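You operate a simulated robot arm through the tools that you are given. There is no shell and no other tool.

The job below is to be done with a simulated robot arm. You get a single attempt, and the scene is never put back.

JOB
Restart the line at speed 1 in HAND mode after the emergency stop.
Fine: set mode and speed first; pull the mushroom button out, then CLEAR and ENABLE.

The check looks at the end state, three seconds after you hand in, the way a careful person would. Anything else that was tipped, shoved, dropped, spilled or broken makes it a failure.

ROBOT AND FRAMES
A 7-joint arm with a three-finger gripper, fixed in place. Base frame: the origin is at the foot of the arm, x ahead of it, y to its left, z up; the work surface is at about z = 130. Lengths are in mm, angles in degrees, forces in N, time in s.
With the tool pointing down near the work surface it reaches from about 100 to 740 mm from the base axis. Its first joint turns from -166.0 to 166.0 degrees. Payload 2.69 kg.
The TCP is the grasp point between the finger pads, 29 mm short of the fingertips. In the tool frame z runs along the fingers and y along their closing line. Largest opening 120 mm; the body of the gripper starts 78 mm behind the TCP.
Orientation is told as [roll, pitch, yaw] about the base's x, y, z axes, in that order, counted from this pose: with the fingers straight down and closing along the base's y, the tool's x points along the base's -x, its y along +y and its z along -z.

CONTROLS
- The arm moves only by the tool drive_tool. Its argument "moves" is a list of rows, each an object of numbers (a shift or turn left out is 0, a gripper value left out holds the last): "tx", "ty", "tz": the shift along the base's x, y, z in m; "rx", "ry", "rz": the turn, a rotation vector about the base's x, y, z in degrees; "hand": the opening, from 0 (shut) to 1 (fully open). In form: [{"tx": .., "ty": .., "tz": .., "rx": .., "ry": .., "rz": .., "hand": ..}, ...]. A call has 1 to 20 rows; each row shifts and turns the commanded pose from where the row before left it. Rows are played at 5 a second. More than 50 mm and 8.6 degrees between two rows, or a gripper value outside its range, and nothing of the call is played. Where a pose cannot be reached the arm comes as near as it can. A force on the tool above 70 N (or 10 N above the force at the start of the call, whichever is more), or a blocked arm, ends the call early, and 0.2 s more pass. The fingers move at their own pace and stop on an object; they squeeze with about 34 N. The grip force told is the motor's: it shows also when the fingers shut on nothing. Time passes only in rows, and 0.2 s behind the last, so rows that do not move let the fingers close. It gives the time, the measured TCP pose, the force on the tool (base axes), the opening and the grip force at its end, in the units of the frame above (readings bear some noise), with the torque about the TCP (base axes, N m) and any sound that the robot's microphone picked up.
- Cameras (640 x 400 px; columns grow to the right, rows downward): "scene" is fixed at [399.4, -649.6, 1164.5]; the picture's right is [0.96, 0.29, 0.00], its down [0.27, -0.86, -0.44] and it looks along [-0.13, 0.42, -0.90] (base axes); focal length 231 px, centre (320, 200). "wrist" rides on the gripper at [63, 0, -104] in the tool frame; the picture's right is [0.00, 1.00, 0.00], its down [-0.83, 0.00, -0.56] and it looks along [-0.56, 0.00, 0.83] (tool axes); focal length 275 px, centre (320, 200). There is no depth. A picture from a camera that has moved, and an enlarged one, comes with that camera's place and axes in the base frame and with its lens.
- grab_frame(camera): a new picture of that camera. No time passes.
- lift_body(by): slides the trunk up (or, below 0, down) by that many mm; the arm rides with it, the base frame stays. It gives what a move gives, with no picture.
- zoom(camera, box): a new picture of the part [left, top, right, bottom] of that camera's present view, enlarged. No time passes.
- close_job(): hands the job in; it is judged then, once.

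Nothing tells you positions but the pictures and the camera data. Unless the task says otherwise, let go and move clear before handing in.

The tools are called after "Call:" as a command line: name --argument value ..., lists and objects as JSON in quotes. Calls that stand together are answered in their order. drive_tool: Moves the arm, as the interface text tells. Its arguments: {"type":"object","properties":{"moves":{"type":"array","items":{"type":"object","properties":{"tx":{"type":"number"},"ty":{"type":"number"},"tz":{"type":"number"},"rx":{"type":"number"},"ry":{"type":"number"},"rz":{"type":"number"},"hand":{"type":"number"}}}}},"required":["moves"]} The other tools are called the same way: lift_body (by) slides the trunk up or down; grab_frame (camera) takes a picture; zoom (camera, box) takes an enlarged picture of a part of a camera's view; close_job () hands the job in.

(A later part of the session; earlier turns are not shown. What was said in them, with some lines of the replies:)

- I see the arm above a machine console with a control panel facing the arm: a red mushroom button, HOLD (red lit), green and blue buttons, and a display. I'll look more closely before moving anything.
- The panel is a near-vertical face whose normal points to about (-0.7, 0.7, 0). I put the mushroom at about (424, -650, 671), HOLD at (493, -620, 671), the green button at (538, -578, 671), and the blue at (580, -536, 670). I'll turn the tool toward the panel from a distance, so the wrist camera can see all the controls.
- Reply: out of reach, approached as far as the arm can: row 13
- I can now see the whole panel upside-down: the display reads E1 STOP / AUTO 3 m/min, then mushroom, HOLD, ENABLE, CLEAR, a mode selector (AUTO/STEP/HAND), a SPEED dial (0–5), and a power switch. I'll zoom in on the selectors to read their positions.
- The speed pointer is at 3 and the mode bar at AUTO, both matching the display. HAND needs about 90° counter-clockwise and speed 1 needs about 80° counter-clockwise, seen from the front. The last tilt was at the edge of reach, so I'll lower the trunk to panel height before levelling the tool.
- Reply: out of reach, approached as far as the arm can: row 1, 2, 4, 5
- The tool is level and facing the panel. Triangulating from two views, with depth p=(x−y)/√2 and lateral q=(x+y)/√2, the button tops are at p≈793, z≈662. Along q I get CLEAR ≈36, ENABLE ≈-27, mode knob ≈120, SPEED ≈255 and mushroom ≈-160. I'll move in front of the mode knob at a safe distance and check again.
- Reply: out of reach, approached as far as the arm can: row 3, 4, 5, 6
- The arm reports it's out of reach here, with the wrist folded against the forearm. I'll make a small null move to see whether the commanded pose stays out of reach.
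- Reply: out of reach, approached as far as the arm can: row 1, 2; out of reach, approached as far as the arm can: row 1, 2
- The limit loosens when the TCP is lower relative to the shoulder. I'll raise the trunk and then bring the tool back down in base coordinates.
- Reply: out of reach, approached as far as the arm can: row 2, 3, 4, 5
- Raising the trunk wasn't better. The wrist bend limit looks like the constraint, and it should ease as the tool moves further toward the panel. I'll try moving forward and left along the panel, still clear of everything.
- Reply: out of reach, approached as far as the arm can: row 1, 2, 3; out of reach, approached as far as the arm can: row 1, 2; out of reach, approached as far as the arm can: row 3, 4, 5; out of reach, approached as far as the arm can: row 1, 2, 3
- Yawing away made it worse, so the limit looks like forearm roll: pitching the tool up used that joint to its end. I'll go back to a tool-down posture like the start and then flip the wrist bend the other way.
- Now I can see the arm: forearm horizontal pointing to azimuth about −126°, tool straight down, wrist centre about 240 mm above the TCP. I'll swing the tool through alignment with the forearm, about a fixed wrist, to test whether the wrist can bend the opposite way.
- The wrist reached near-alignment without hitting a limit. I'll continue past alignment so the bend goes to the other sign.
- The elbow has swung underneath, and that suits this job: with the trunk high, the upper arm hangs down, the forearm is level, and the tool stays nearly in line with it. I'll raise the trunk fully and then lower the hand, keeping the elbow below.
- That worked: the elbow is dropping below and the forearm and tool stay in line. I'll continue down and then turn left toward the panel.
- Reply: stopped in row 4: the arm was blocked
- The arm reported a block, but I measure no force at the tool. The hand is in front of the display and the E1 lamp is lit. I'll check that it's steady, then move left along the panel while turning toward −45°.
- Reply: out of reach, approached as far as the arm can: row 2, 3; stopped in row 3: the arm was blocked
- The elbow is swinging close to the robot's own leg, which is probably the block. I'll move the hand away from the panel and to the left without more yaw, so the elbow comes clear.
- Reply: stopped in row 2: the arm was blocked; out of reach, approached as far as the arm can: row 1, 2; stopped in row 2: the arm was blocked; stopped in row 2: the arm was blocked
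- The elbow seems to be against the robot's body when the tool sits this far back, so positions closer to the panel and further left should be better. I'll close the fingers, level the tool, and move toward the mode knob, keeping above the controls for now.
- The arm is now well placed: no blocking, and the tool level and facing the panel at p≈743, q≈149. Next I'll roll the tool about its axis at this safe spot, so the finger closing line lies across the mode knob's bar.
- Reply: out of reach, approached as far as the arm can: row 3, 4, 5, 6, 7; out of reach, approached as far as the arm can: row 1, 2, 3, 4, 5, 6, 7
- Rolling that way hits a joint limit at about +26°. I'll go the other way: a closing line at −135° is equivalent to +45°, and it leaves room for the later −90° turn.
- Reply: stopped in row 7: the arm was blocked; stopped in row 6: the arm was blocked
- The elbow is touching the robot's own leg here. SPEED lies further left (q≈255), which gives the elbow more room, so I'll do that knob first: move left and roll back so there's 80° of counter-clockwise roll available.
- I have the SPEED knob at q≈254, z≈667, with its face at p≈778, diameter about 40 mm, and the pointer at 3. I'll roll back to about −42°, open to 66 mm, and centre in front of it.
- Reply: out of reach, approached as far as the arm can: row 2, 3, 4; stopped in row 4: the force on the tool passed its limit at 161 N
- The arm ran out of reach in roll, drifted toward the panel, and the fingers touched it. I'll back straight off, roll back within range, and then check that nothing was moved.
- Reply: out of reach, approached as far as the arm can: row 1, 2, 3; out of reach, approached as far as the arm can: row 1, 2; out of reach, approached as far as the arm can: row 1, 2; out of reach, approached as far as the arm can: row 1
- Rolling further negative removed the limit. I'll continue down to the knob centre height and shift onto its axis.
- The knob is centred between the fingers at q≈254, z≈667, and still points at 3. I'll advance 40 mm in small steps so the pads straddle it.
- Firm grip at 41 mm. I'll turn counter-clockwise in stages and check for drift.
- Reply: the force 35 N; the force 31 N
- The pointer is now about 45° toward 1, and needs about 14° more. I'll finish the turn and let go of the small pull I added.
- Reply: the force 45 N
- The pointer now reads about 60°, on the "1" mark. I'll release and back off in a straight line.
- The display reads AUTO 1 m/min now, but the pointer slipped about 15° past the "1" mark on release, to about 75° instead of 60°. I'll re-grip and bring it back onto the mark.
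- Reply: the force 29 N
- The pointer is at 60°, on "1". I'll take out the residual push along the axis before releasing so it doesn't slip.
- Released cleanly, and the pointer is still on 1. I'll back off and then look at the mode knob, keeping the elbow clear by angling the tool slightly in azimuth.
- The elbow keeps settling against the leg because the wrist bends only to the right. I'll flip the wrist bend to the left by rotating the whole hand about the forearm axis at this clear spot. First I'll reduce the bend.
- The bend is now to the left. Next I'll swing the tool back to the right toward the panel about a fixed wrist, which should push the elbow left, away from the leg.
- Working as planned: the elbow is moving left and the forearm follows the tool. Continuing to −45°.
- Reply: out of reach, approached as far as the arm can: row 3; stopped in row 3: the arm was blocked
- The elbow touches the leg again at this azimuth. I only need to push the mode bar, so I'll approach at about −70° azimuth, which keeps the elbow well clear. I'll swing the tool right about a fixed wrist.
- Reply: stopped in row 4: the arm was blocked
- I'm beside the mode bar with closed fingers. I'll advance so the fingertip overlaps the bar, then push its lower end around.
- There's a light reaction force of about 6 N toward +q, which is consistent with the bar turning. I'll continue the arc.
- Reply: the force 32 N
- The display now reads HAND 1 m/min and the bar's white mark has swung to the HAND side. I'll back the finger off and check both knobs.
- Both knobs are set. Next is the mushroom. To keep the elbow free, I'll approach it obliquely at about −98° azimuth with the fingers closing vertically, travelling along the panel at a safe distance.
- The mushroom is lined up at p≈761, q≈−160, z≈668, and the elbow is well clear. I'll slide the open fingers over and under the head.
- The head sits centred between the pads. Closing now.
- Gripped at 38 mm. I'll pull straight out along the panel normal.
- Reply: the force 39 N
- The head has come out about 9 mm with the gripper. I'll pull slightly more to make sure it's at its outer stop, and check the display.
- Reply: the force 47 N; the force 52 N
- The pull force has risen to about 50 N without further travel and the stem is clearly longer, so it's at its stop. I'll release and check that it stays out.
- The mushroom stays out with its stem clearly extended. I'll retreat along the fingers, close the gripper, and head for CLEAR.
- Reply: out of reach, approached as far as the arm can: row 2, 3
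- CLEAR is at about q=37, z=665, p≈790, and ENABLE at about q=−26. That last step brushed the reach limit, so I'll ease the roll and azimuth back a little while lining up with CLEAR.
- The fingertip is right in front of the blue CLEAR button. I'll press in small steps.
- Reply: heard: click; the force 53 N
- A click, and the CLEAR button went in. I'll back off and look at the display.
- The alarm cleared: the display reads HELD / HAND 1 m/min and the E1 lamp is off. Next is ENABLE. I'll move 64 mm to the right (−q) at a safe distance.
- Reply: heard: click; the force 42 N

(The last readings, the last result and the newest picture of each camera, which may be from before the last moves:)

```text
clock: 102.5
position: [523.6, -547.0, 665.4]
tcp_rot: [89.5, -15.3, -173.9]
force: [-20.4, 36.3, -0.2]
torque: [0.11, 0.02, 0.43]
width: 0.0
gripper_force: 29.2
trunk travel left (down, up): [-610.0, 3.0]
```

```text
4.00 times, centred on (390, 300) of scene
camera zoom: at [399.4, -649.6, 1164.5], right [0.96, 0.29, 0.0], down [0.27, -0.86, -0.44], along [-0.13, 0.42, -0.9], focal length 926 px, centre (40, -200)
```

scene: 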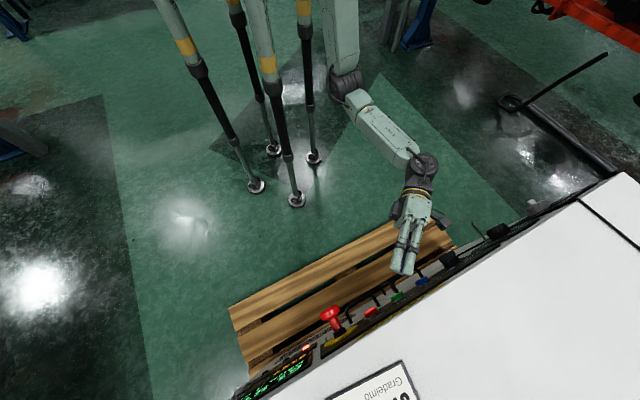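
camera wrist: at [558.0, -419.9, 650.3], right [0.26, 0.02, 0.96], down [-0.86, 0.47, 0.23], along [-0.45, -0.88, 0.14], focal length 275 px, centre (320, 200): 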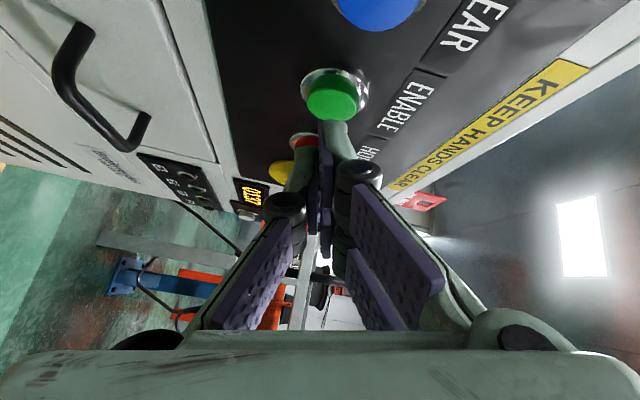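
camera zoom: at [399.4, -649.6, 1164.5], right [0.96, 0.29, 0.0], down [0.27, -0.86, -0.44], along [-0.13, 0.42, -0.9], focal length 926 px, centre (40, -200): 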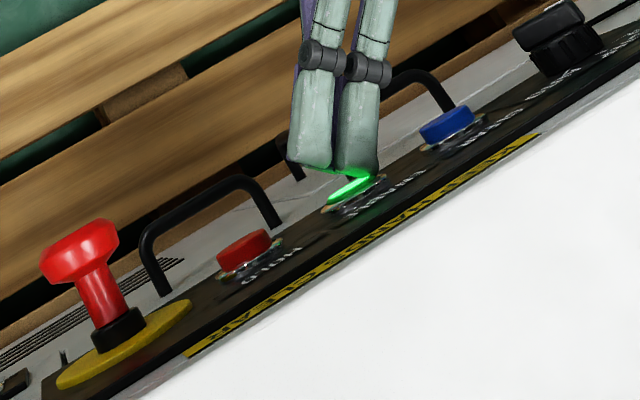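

ENABLE clicked and lit green, and HOLD went dark. I'll retract straight back and verify the display and knobs.

Call:
drive_tool --moves '[{"tx": -0.004, "ty": 0.004}, {"tx": -0.007, "ty": 0.007}, {"tx": -0.009, "ty": 0.009}, {"tx": -0.009, "ty": 0.009}]'

Call:
zoom --camera "scene" --box '[225, 340, 325, 400]'

Call:
grab_frame --camera "scene"

Call:
grab_frame --camera "wrist"

```text
clock: 103.5
position: [496.5, -518.3, 665.7]
tcp_rot: [89.5, -15.1, -173.8]
force: [-0.1, 0.4, 0.6]
torque: [0.0, -0.03, 0.02]
width: 0.0
gripper_force: 28.4
trunk travel left (down, up): [-610.0, 3.0]
```

```text
6.40 times, centred on (275, 370) of scene
camera zoom: at [399.4, -649.6, 1164.5], right [0.96, 0.29, 0.0], down [0.27, -0.86, -0.44], along [-0.13, 0.42, -0.9], focal length 1481 px, centre (608, -888)
```

zoom: 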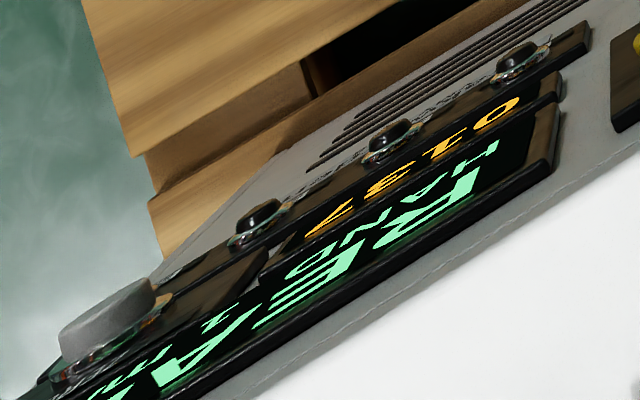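

```text
taken
```

scene: 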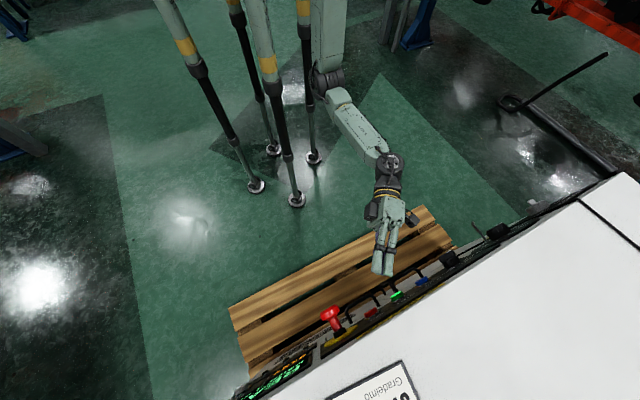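

```text
taken
camera wrist: at [546.5, -409.1, 650.6], right [0.26, 0.02, 0.96], down [-0.86, 0.47, 0.22], along [-0.45, -0.88, 0.14], focal length 275 px, centre (320, 200)
```

wrist: 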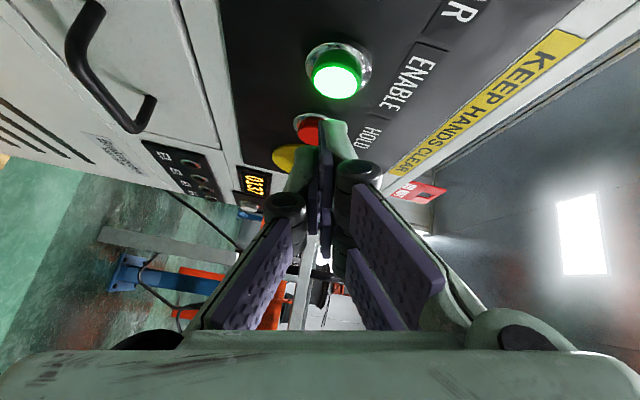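

The display reads READY / HAND 1 m/min with ENABLE lit and HOLD dark. I'll move well clear of the panel and check the knob positions once more.

Call:
drive_tool --moves '[{"ty": 0.02, "tz": 0.005}, {"ty": 0.02, "tz": 0.005}, {"ty": 0.02, "tz": 0.005}, {"ty": 0.02, "tz": 0.005}, {"ty": 0.02, "tz": 0.005}]'

Call:
drive_tool --moves '[{"rz": 7.5, "tx": 0.0301, "ty": 0.0052}, {"rz": 7.5, "tx": 0.03, "ty": 0.0093}]'

Call:
grab_frame --camera "wrist"

Call:
grab_frame --camera "scene"

```text
clock: 104.7
position: [494.9, -418.8, 689.9]
tcp_rot: [89.5, -15.1, -173.7]
force: [-0.1, -0.2, -0.7]
torque: [-0.01, 0.02, 0.02]
width: 0.0
gripper_force: 29.0
trunk travel left (down, up): [-610.0, 3.0]
```

```text
clock: 105.3
position: [556.7, -402.4, 688.8]
tcp_rot: [89.5, -15.1, -158.7]
force: [0.1, -0.2, -0.5]
torque: [-0.04, 0.0, 0.01]
width: 0.1
gripper_force: 28.1
trunk travel left (down, up): [-610.0, 3.0]
```

```text
taken
camera wrist: at [577.1, -283.7, 674.7], right [0.25, 0.09, 0.96], down [-0.95, 0.23, 0.22], along [-0.2, -0.97, 0.14], focal length 275 px, centre (320, 200)
```

wrist: 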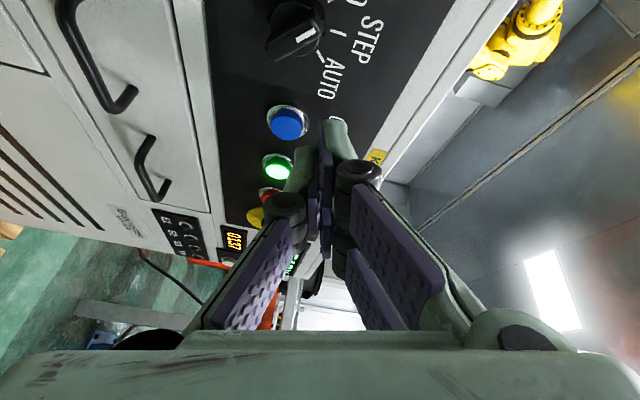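

```text
taken
```

scene: 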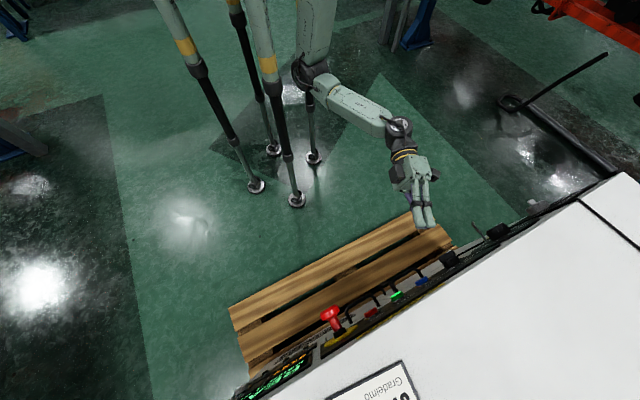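

Call:
drive_tool --moves '[{"rz": 7.5, "tx": 0.0265, "ty": 0.0172}, {"rz": 7.5, "tx": 0.0226, "ty": 0.0207}]'

Call:
grab_frame --camera "wrist"

```text
clock: 105.9
position: [607.6, -363.9, 689.1]
tcp_rot: [89.6, -15.2, -143.8]
force: [0.5, -0.5, 0.2]
torque: [0.0, -0.03, -0.01]
width: 0.1
gripper_force: 28.6
trunk travel left (down, up): [-610.0, 3.0]
```

```text
taken
camera wrist: at [594.7, -244.2, 673.7], right [0.22, 0.15, 0.96], down [-0.97, -0.03, 0.22], along [0.06, -0.99, 0.14], focal length 275 px, centre (320, 200)
```

wrist: 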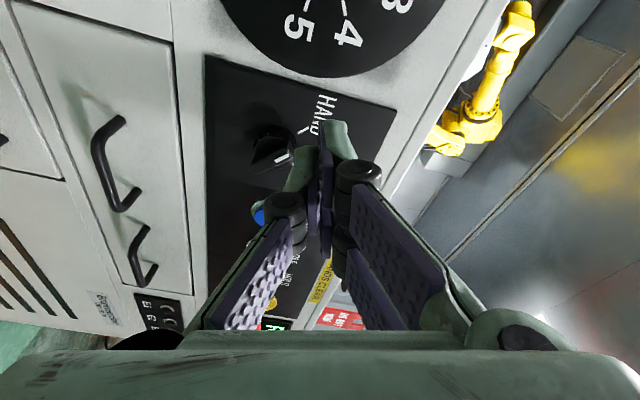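

Call:
drive_tool --moves '[{"rz": 7.5, "tx": 0.012, "ty": 0.026, "tz": 0.006}, {"rz": 7.5, "tx": 0.01, "ty": 0.028, "tz": 0.006}]'

Call:
grab_frame --camera "wrist"

Call:
zoom --camera "wrist" --box '[150, 0, 450, 200]'

```text
clock: 106.7
position: [649.5, -317.5, 731.6]
tcp_rot: [93.0, -13.6, -129.7]
force: [0.5, 1.2, 0.9]
torque: [0.03, 0.01, -0.04]
width: 0.0
gripper_force: 28.3
trunk travel left (down, up): [-610.0, 3.0]
stopped in row 2: the arm was blocked; the commanded pose is now the measured one
```

```text
taken
camera wrist: at [609.8, -204.8, 711.9], right [0.11, 0.22, 0.97], down [-0.95, -0.27, 0.17], along [0.3, -0.94, 0.18], focal length 275 px, centre (320, 200)
```

wrist: 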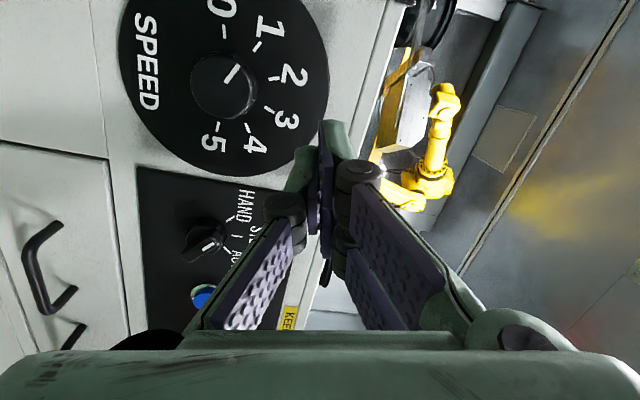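

```text
2.00 times, centred on (300, 100) of wrist
camera zoom: at [609.8, -204.8, 711.9], right [0.11, 0.22, 0.97], down [-0.95, -0.27, 0.17], along [0.3, -0.94, 0.18], focal length 551 px, centre (360, 400)
```

zoom: 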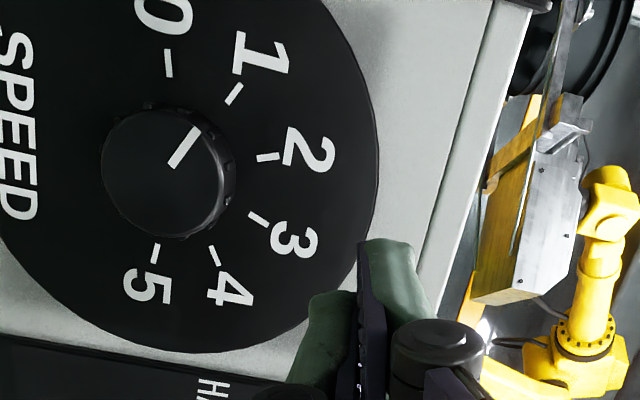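

SPEED points cleanly at 1. Zooming in on the mode selector.

Call:
zoom --camera "wrist" --box '[150, 180, 270, 280]'

Call:
zoom --camera "scene" --box '[420, 220, 520, 290]'

Call:
grab_frame --camera "scene"

```text
4.00 times, centred on (210, 230) of wrist
camera zoom: at [609.8, -204.8, 711.9], right [0.11, 0.22, 0.97], down [-0.95, -0.27, 0.17], along [0.3, -0.94, 0.18], focal length 1101 px, centre (760, 80)
```

zoom: 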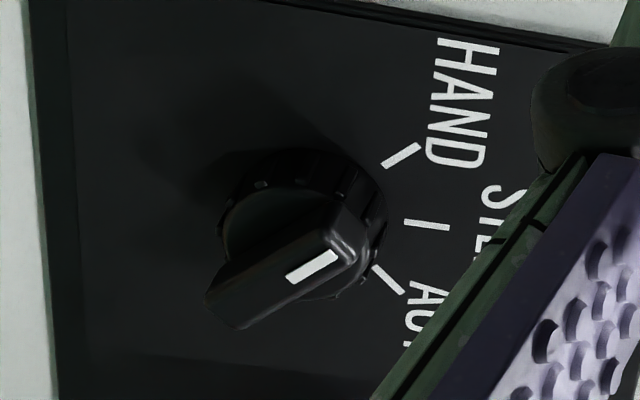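

```text
5.71 times, centred on (470, 255) of scene
camera zoom: at [399.4, -649.6, 1164.5], right [0.96, 0.29, 0.0], down [0.27, -0.86, -0.44], along [-0.13, 0.42, -0.9], focal length 1322 px, centre (-537, -114)
```

zoom: 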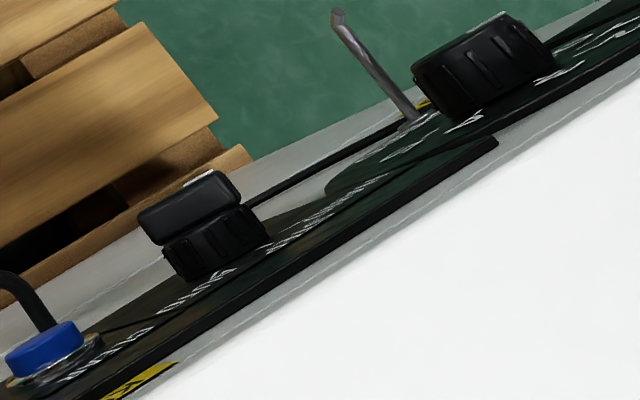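

```text
taken
```

scene: 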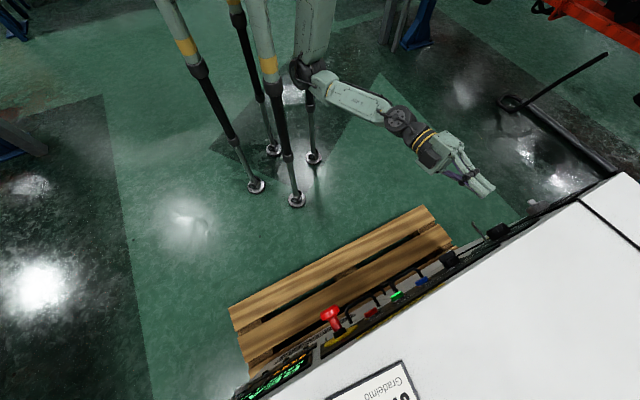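

The mode mark lines up with HAND. I'll relieve the elbow contact from that last step and move a little further from the panel.

Call:
drive_tool --moves '[{"rz": -6, "tx": -0.012, "ty": -0.006, "tz": 0.005}, {"rz": -6, "tx": -0.014, "ty": -0.002, "tz": 0.01}, {"tx": -0.01, "ty": 0.01, "tz": 0.01}, {"tx": 0.0}]'

Call:
grab_frame --camera "scene"

Call:
zoom --camera "scene" --box '[225, 280, 385, 400]'

```text
clock: 107.7
position: [610.3, -314.8, 755.5]
tcp_rot: [92.7, -13.6, -141.9]
force: [0.1, -0.6, -0.3]
torque: [0.01, -0.01, 0.03]
width: 0.0
gripper_force: 28.2
trunk travel left (down, up): [-610.0, 3.0]
```

```text
taken
```

scene: 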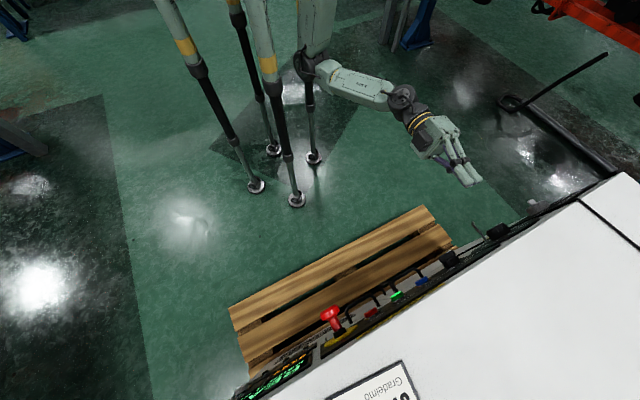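

```text
3.33 times, centred on (305, 340) of scene
camera zoom: at [399.4, -649.6, 1164.5], right [0.96, 0.29, 0.0], down [0.27, -0.86, -0.44], along [-0.13, 0.42, -0.9], focal length 771 px, centre (370, -267)
```

zoom: 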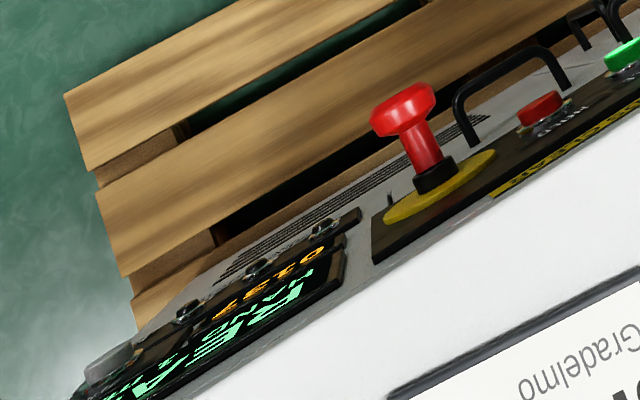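

Everything is as it should be:
- **Display:** READY / HAND 1 m/min, E1 lamp off, counter still 0137.
- **Controls:** mushroom out, ENABLE lit, HOLD dark, SPEED on 1, mode on HAND.
- **Arm:** clear of the panel.

Handing in now.

Call:
close_job

```text
The job is handed in.
```

The emergency stop is cleared and the line is enabled in HAND mode at speed 1. The display reads READY / HAND 1 m/min; no verdict came back when I handed in.

- **Mode and speed:** the selector points at HAND and the dial at 1, both set before I touched the mushroom. The dial slipped about 15° past 1 on the first release, so I gripped it again and brought it back onto the mark.
- **Restart:** I pulled the mushroom out and it stayed out. CLEAR then ENABLE each clicked; the E1 lamp went off, ENABLE lit green and HOLD went dark.
- **Contact:** while lining up on SPEED, the arm ran out of reach and its open fingers hit the panel with a 161 N peak. I backed off, and the dial pointer had not moved. I saw no damage in the pictures.
- **Elbow:** it also pressed against the robot's own leg several times as I worked along the panel.

The arm is clear of the panel and nothing else there was moved. The counter still shows 0137.
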